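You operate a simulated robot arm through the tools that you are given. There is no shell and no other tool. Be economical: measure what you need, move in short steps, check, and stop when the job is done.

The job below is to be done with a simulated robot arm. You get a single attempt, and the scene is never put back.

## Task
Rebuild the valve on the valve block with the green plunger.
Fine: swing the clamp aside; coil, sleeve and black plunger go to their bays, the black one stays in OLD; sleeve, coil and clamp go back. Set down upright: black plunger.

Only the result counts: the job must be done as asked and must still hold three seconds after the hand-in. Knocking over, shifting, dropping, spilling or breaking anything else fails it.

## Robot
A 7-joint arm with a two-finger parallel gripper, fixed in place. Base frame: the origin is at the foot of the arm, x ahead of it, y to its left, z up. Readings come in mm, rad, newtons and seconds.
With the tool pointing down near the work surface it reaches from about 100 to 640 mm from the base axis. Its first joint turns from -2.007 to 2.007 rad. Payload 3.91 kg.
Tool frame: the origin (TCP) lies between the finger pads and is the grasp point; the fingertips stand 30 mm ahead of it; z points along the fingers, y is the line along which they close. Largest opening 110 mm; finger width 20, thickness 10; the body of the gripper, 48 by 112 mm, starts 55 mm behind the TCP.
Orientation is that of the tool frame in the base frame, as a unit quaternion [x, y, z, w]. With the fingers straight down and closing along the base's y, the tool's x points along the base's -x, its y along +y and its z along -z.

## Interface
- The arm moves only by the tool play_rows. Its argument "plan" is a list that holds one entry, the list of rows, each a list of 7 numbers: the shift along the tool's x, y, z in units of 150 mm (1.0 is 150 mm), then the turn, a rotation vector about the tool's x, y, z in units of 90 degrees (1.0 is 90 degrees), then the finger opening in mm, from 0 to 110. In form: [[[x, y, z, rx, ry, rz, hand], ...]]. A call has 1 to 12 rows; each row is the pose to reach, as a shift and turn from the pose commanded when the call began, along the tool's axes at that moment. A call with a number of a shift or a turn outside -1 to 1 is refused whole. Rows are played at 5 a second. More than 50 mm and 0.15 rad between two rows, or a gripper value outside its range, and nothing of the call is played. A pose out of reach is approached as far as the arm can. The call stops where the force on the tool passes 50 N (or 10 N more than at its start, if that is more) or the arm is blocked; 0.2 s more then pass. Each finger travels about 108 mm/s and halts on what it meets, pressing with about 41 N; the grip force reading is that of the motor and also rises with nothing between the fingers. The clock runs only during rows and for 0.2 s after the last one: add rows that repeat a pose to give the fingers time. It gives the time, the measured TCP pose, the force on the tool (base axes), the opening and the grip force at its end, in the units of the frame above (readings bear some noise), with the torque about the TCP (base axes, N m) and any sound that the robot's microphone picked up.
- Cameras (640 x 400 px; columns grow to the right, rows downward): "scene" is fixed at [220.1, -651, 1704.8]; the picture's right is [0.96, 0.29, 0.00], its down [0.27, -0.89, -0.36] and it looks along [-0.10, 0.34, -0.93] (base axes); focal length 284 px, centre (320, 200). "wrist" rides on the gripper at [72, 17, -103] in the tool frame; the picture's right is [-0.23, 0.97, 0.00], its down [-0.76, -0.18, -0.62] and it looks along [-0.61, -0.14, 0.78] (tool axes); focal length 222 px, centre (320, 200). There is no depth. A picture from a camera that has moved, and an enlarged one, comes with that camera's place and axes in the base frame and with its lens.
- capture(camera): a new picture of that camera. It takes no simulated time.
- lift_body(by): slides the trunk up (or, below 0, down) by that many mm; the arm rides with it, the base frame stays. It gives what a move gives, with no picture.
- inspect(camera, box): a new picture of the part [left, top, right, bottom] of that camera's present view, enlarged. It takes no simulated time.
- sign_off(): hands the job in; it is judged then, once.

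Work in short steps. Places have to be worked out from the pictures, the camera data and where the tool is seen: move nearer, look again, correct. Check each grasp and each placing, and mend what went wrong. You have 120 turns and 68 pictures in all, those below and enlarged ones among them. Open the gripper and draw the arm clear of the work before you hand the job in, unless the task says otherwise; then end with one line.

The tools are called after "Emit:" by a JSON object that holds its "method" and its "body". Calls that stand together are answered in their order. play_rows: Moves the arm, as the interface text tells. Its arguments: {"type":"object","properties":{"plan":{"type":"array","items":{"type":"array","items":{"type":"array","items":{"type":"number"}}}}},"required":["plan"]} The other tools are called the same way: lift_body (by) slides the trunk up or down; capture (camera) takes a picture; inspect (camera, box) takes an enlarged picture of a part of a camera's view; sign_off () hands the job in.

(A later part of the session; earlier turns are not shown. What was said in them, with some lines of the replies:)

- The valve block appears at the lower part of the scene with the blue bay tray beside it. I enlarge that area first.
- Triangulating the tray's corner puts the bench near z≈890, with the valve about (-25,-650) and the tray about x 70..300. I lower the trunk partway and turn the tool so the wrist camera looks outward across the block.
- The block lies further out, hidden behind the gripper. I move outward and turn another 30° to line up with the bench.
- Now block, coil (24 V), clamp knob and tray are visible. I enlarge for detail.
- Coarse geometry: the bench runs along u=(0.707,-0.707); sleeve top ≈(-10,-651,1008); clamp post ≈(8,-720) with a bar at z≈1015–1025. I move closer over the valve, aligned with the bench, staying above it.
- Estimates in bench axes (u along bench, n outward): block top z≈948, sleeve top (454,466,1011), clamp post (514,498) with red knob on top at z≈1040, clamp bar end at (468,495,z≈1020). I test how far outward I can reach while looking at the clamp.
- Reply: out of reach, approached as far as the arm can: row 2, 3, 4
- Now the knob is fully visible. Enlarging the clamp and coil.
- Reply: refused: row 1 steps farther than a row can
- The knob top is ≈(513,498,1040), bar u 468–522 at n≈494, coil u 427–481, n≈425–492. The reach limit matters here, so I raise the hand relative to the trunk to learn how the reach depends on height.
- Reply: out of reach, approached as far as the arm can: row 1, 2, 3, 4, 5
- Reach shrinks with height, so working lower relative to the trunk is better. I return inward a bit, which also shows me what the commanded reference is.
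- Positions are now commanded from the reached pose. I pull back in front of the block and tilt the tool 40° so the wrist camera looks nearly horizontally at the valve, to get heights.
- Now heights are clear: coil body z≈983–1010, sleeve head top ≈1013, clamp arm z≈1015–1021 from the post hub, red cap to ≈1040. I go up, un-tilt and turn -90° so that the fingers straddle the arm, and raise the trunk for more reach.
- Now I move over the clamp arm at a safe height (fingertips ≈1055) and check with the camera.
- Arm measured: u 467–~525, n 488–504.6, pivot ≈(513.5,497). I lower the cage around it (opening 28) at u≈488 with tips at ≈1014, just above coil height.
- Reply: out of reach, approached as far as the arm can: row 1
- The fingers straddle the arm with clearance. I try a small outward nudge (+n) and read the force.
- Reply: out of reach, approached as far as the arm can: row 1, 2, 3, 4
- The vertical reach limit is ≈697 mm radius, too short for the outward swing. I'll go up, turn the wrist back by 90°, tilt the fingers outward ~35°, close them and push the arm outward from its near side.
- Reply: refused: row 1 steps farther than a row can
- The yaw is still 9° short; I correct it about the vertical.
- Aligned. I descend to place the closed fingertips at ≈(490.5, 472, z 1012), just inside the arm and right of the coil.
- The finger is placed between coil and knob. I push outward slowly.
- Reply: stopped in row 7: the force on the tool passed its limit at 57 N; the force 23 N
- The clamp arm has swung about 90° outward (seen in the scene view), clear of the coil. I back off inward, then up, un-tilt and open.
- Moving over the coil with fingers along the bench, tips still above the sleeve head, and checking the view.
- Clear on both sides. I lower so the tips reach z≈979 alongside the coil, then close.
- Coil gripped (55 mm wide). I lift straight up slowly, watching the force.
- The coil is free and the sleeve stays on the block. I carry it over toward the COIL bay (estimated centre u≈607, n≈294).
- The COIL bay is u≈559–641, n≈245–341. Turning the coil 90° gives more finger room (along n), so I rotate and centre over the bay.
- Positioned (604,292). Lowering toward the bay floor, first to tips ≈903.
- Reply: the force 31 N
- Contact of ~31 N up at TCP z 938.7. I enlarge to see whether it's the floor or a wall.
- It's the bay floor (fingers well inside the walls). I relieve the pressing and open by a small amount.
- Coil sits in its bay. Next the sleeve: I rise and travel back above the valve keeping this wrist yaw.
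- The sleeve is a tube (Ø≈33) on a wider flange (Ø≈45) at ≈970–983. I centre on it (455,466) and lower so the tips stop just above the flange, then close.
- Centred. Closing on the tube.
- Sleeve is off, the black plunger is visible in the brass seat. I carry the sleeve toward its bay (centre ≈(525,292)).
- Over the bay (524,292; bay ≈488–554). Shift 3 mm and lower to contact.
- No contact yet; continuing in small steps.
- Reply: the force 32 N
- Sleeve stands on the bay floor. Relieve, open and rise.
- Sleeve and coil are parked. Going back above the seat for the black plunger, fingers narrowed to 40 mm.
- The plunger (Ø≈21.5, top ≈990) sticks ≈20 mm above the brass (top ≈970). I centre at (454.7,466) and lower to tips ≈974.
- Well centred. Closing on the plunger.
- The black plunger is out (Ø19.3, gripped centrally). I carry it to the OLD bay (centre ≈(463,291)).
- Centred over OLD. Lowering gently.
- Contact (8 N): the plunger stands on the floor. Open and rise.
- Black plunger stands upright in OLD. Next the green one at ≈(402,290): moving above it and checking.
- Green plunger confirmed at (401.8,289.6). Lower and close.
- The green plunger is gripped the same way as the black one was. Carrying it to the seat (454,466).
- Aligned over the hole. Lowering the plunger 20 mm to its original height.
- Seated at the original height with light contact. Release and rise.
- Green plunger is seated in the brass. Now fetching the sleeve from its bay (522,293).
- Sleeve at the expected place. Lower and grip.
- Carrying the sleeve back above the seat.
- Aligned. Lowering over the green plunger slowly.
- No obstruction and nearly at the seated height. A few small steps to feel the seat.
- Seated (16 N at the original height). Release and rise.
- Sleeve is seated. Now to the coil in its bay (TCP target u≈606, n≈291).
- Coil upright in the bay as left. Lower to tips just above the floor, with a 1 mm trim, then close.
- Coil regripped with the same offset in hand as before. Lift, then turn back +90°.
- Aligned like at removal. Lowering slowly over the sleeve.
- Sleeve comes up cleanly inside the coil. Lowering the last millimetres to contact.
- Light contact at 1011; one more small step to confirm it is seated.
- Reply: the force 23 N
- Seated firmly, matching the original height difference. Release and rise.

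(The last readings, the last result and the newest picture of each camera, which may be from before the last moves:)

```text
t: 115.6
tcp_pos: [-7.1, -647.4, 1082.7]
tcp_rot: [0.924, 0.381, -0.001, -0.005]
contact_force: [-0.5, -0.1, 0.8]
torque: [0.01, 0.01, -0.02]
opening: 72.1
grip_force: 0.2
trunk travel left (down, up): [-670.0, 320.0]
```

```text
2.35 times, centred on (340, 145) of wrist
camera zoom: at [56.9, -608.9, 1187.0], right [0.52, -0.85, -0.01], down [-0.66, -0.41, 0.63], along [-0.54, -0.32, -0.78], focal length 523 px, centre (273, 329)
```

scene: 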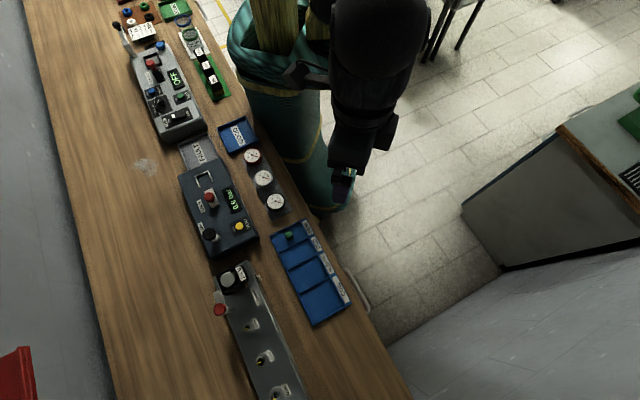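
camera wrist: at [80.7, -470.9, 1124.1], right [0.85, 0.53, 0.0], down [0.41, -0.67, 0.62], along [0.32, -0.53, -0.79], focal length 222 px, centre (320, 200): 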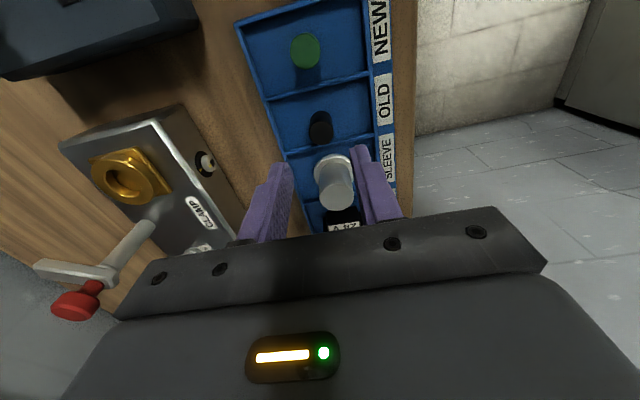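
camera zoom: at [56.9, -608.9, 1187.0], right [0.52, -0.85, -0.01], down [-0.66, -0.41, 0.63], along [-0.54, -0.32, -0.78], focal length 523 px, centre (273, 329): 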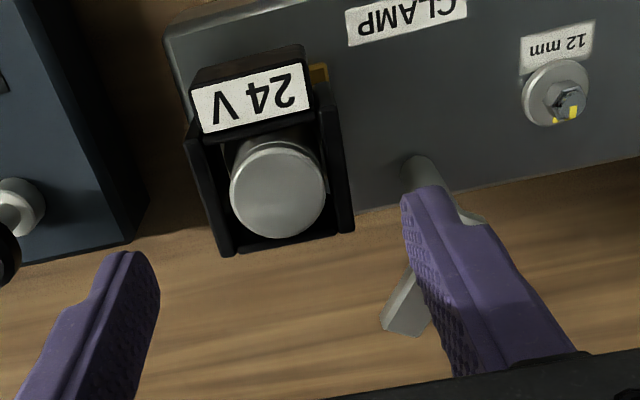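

The valve is reassembled except for the clamp, whose arm now stands about 60° outward (tip ≈(492,534)). I'll grip the red cap (≈z 1039–1049) with a slightly tilted hand and twist it back ~60°. First raise the trunk, turn and tilt.

Emit:
{"method": "lift_body", "body": {"by": 100}}

Emit:
{"method": "play_rows", "body": {"plan": [[[0, 0, 0, 0, 0, -0.083, 60], [0, 0, 0, 0, 0, -0.166, 60], [0, 0, 0, 0, 0, -0.25, 60], [0, 0, 0, 0, 0, -0.333, 60], [0, 0, 0, 0, 0, -0.416, 60], [0, 0, 0, 0, 0, -0.5, 60], [0, 0, 0, 0, 0, -0.583, 60], [0, 0, 0, 0, 0, -0.666, 60], [0, 0, 0, 0, 0, -0.75, 60], [0, 0, 0, 0, 0, -0.833, 60], [0, 0, 0, 0, 0, -0.833, 60]]]}}

Emit:
{"method": "play_rows", "body": {"plan": [[[0, 0, 0.1, 0, -0.08, 0, 60], [0, 0, 0.2, 0, -0.16, 0, 60], [0, 0, 0.3, 0, -0.222, 0, 60], [0, 0, 0.3, 0, -0.222, 0, 60]]]}}

```text
t: 116.9
tcp_pos: [-7.1, -648.1, 1181.8]
tcp_rot: [0.925, 0.381, -0.002, -0.004]
contact_force: [-0.5, 0.0, -0.3]
torque: [-0.03, 0.02, 0.0]
opening: 71.9
grip_force: 0.1
trunk travel left (down, up): [-770.0, 220.0]
```

```text
t: 119.3
tcp_pos: [-6.6, -647.8, 1183.8]
tcp_rot: [0.501, 0.865, 0.001, -0.004]
contact_force: [-0.6, 0.0, 0.0]
torque: [-0.01, 0.01, -0.02]
opening: 60.0
grip_force: 0.1
trunk travel left (down, up): [-770.0, 220.0]
```

```text
t: 120.3
tcp_pos: [-5.7, -647.1, 1138.0]
tcp_rot: [0.494, 0.852, -0.087, 0.147]
contact_force: [0.8, -0.4, 1.1]
torque: [-0.01, -0.04, 0.02]
opening: 60.0
grip_force: 0.0
trunk travel left (down, up): [-770.0, 220.0]
```

Emit:
{"method": "play_rows", "body": {"plan": [[[-0.1, -0.04, 0.1, 0, 0, 0, 60], [-0.2, -0.08, 0.2, 0, 0, 0, 60], [-0.292, -0.125, 0.3, 0, 0, 0, 60], [-0.292, -0.125, 0.376, 0, 0, 0, 60], [-0.292, -0.125, 0.376, 0, 0, 0, 60]]]}}

Emit:
{"method": "capture", "body": {"camera": "wrist"}}

```text
t: 121.5
tcp_pos: [5.9, -709.8, 1099.8]
tcp_rot: [0.494, 0.853, -0.086, 0.146]
contact_force: [0.2, 0.8, 0.4]
torque: [-0.01, 0.03, -0.01]
opening: 59.9
grip_force: 0.0
trunk travel left (down, up): [-770.0, 220.0]
```

```text
8 pictures are left
camera wrist: at [-30.6, -611.1, 1173.1], right [0.95, 0.3, 0.07], down [0.1, -0.53, 0.84], along [0.29, -0.79, -0.53], focal length 222 px, centre (320, 200)
```

wrist: 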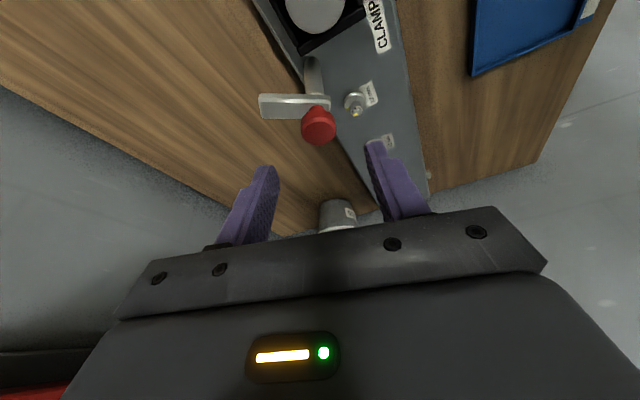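

Cap is centred between the fingers laterally (column 319–320). I descend vertically 38 mm to bring the tips around the cap.

Emit:
{"method": "play_rows", "body": {"plan": [[[0.03, 0, 0.08, 0, 0, 0, 60], [0.06, 0, 0.16, 0, 0, 0, 60], [0.1, 0, 0.238, 0, 0, 0, 60], [0.1, 0, 0.238, 0, 0, 0, 60]]]}}

Emit:
{"method": "inspect", "body": {"camera": "wrist", "box": [220, 60, 420, 230]}}

```text
t: 122.5
tcp_pos: [5.5, -705.3, 1060.4]
tcp_rot: [0.495, 0.852, -0.086, 0.145]
contact_force: [-0.3, -0.7, 0.1]
torque: [-0.01, 0.03, 0.0]
opening: 60.5
grip_force: 0.1
trunk travel left (down, up): [-770.0, 220.0]
```

```text
2.35 times, centred on (320, 145) of wrist
camera zoom: at [-31.5, -608.8, 1134.6], right [0.95, 0.3, 0.07], down [0.1, -0.53, 0.84], along [0.29, -0.79, -0.53], focal length 523 px, centre (320, 329)
```

zoom: 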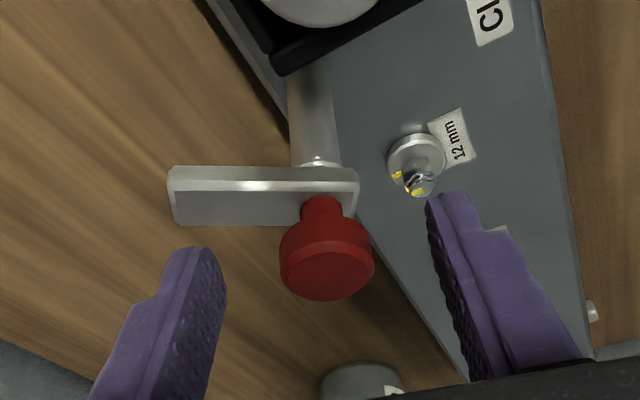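

Cap sits close to the fingertips; I go 5 mm deeper along the fingers and close gently.

Emit:
{"method": "play_rows", "body": {"plan": [[[0, 0.007, 0.02, 0, 0, 0, 60], [0, 0.007, 0.035, 0, 0, 0, 60], [0, 0.007, 0.035, 0, 0, 0, 44], [0, 0.007, 0.035, 0, 0, 0, 32], [0, 0.007, 0.035, 0, 0, 0, 22], [0, 0.007, 0.035, 0, 0, 0, 18], [0, 0.007, 0.035, 0, 0, 0, 18]]]}}

Emit:
{"method": "inspect", "body": {"camera": "wrist", "box": [220, 60, 420, 230]}}

```text
t: 124.1
tcp_pos: [7.4, -707.4, 1055.8]
tcp_rot: [0.494, 0.853, -0.086, 0.145]
contact_force: [0.9, 0.8, -0.1]
torque: [0.12, -0.07, 0.01]
opening: 25.2
grip_force: 45.1
trunk travel left (down, up): [-770.0, 220.0]
```

```text
2.35 times, centred on (320, 145) of wrist
camera zoom: at [-29.3, -609.8, 1129.9], right [0.95, 0.3, 0.07], down [0.1, -0.53, 0.84], along [0.29, -0.79, -0.53], focal length 523 px, centre (320, 329)
```

zoom: 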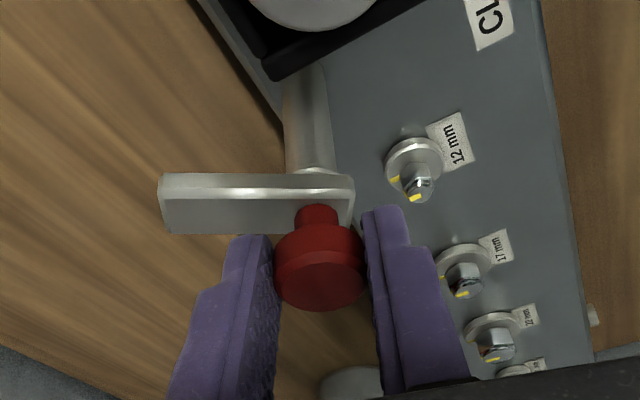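

Cap gripped (25 mm). The arm is at θ≈58° from its clamped direction. I twist it back about the post, first 32°.

Emit:
{"method": "play_rows", "body": {"plan": [[[-0.0007, 0.0102, 0.0002, 0.0304, 0, 0.0836, 18], [-0.0027, 0.0202, 0.001, 0.0608, 0, 0.1671, 18], [-0.006, 0.0298, 0.0022, 0.0912, 0, 0.2507, 18], [-0.0105, 0.0389, 0.0038, 0.1216, 0, 0.3342, 18], [-0.0105, 0.0389, 0.0038, 0.1216, 0, 0.3342, 18]]]}}

Emit:
{"method": "inspect", "body": {"camera": "wrist", "box": [220, 60, 420, 230]}}

```text
t: 125.3
tcp_pos: [11.2, -706.9, 1055.7]
tcp_rot: [0.71, 0.683, -0.127, 0.116]
contact_force: [-7.7, -3.2, 3.9]
torque: [0.23, 0.08, -0.07]
opening: 25.3
grip_force: 45.5
trunk travel left (down, up): [-770.0, 220.0]
```

```text
2.35 times, centred on (320, 145) of wrist
camera zoom: at [32.5, -604.3, 1129.3], right [0.96, -0.25, 0.07], down [-0.19, -0.5, 0.85], along [-0.18, -0.83, -0.53], focal length 523 px, centre (320, 329)
```

zoom: 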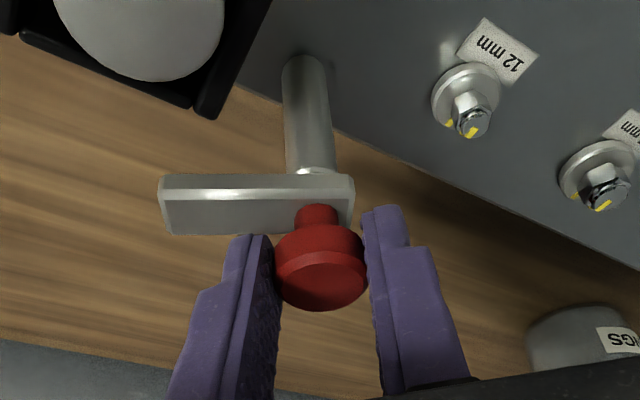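

The arm follows the hand rigidly. I turn the remaining ~25.5°, with a slightly smaller radius to relax the side force.

Emit:
{"method": "play_rows", "body": {"plan": [[[-0.0006, 0, 0.0002, 0.0323, 0, 0.0888, 18], [-0.0022, 0.008, 0.0008, 0.0646, 0, 0.1776, 18], [-0.005, 0.0153, 0.0018, 0.0969, 0, 0.2663, 18], [-0.005, 0.0153, 0.0018, 0.0969, 0, 0.2663, 18]]]}}

Emit:
{"method": "inspect", "body": {"camera": "wrist", "box": [220, 60, 420, 230]}}

```text
t: 126.3
tcp_pos: [14.1, -707.1, 1055.7]
tcp_rot: [0.843, 0.509, -0.15, 0.086]
contact_force: [-6.4, -2.3, 6.0]
torque: [0.01, -0.06, -0.07]
opening: 25.3
grip_force: 44.8
trunk travel left (down, up): [-770.0, 220.0]
```

```text
2.35 times, centred on (320, 145) of wrist
camera zoom: at [77.5, -624.3, 1129.0], right [0.76, -0.64, 0.07], down [-0.39, -0.37, 0.85], along [-0.52, -0.67, -0.53], focal length 523 px, centre (320, 329)
```

zoom: 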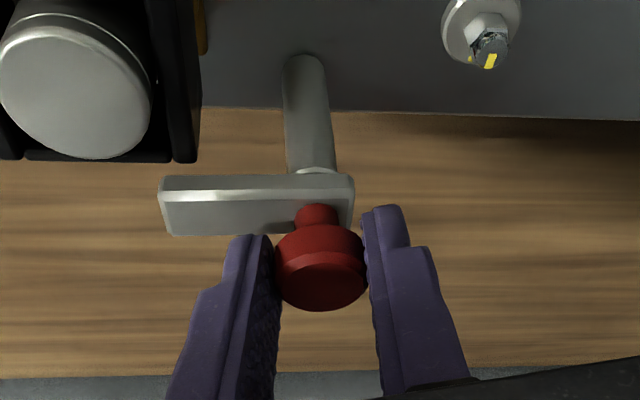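

The arm is now within ≈2° of parallel to the block edge as it was originally. I turn 2.5° more and read the torque for a stop.

Emit:
{"method": "play_rows", "body": {"plan": [[[0, 0, 0, 0.0048, 0, 0.013, 18], [0, 0, 0, 0.0095, 0, 0.0261, 18], [0, 0, 0, 0.0095, 0, 0.0261, 18]]]}}

```text
t: 127.1
tcp_pos: [14.6, -707.1, 1055.7]
tcp_rot: [0.854, 0.491, -0.152, 0.082]
contact_force: [-5.3, -3.9, 5.5]
torque: [-0.16, -0.14, 0.13]
opening: 25.2
grip_force: 45.3
trunk travel left (down, up): [-770.0, 220.0]
```

Emit:
{"method": "play_rows", "body": {"plan": [[[0, 0, 0, 0.0057, 0, 0.0157, 18], [0, 0, 0, 0.0057, 0, 0.0157, 18]]]}}

```text
t: 127.7
tcp_pos: [15.5, -707.7, 1056.1]
tcp_rot: [0.86, 0.48, -0.153, 0.08]
contact_force: [-4.0, -3.1, 6.0]
torque: [-0.05, -0.44, 0.29]
opening: 24.9
grip_force: 44.9
trunk travel left (down, up): [-770.0, 220.0]
```

Torque builds up (0.13→0.29 N m): the arm is against its closed stop. Open and withdraw upward along the tool axis.

Emit:
{"method": "play_rows", "body": {"plan": [[[0, 0, 0, 0, 0, 0, 30], [0, 0, 0, 0, 0, 0, 40], [0, 0, 0, 0, 0, 0, 46], [0, 0, -0.1, 0, 0, 0, 46], [0, 0, -0.3, 0, 0, 0, 46], [0, 0, -0.5, 0, 0, 0, 46], [0, 0, -0.7, 0, 0, 0, 46], [0, 0, -0.7, 0, 0, 0, 46]]]}}

Emit:
{"method": "capture", "body": {"camera": "wrist"}}

```text
t: 129.5
tcp_pos: [34.0, -678.1, 1155.4]
tcp_rot: [0.86, 0.48, -0.152, 0.081]
contact_force: [0.4, -0.4, -0.4]
torque: [0.02, 0.04, 0.01]
opening: 46.0
grip_force: 0.1
trunk travel left (down, up): [-770.0, 220.0]
```

```text
3 pictures are left
camera wrist: at [103.2, -599.7, 1228.2], right [0.72, -0.7, 0.07], down [-0.41, -0.34, 0.85], along [-0.57, -0.63, -0.53], focal length 222 px, centre (320, 200)
```

wrist: 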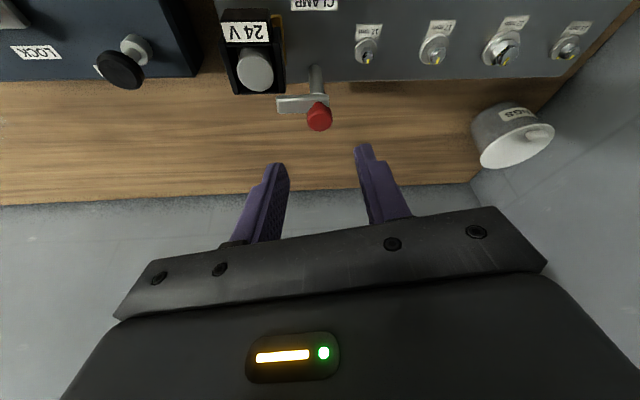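

The clamp is back beside the coil. I draw the arm clear (inward and up) and take a final scene look.

Emit:
{"method": "play_rows", "body": {"plan": [[[0, 0, -0.2, 0, 0, 0, 60], [0.15, 0, -0.4, 0, 0, 0, 80], [0.35, 0, -0.5, 0, 0, 0, 100], [0.6, 0, -0.6, 0, 0, 0, 100], [0.85, 0, -0.6, 0, 0, 0, 100], [0.85, 0, -0.6, 0, 0, 0, 100]]]}}

Emit:
{"method": "inspect", "body": {"camera": "scene", "box": [190, 200, 390, 400]}}

```text
t: 130.9
tcp_pos: [114.2, -550.7, 1195.8]
tcp_rot: [0.86, 0.48, -0.152, 0.08]
contact_force: [0.0, 0.3, 0.5]
torque: [-0.01, -0.01, 0.0]
opening: 100.1
grip_force: 0.1
trunk travel left (down, up): [-770.0, 220.0]
```

```text
2.00 times, centred on (290, 300) of scene
camera zoom: at [220.1, -651.0, 1704.8], right [0.96, 0.29, 0.0], down [0.27, -0.89, -0.36], along [-0.1, 0.34, -0.93], focal length 569 px, centre (380, 0)
```

zoom: 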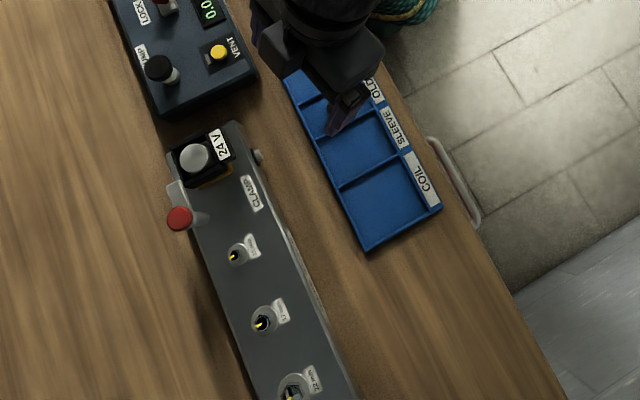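

The valve looks as at the start, clamp and coil restored. One wrist check for the black plunger in OLD.

Emit:
{"method": "capture", "body": {"camera": "wrist"}}

```text
1 pictures are left
camera wrist: at [183.2, -471.7, 1268.8], right [0.72, -0.7, 0.07], down [-0.41, -0.34, 0.85], along [-0.57, -0.63, -0.53], focal length 222 px, centre (320, 200)
```

wrist: 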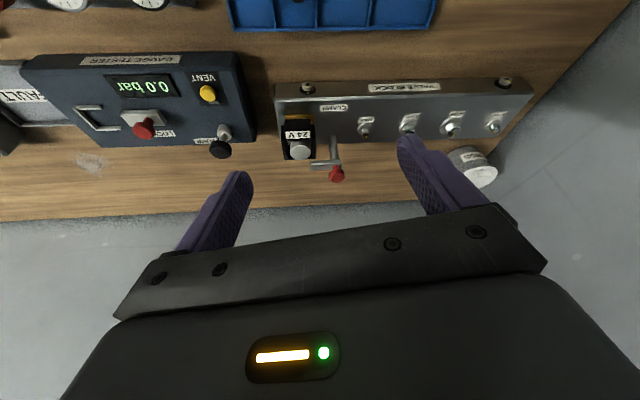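

The valve, clamp and surroundings are in order. The black plunger's edge shows in the OLD bay, and it was seen standing there after release. The arm is clear with the gripper open, so I hand in.

Emit:
{"method": "sign_off", "body": {}}

```text
The job is handed in.
```

The valve is rebuilt with the green plunger: sleeve, coil and clamp are back in place, and I last saw the black plunger clearly, upright in OLD, just after setting it down.
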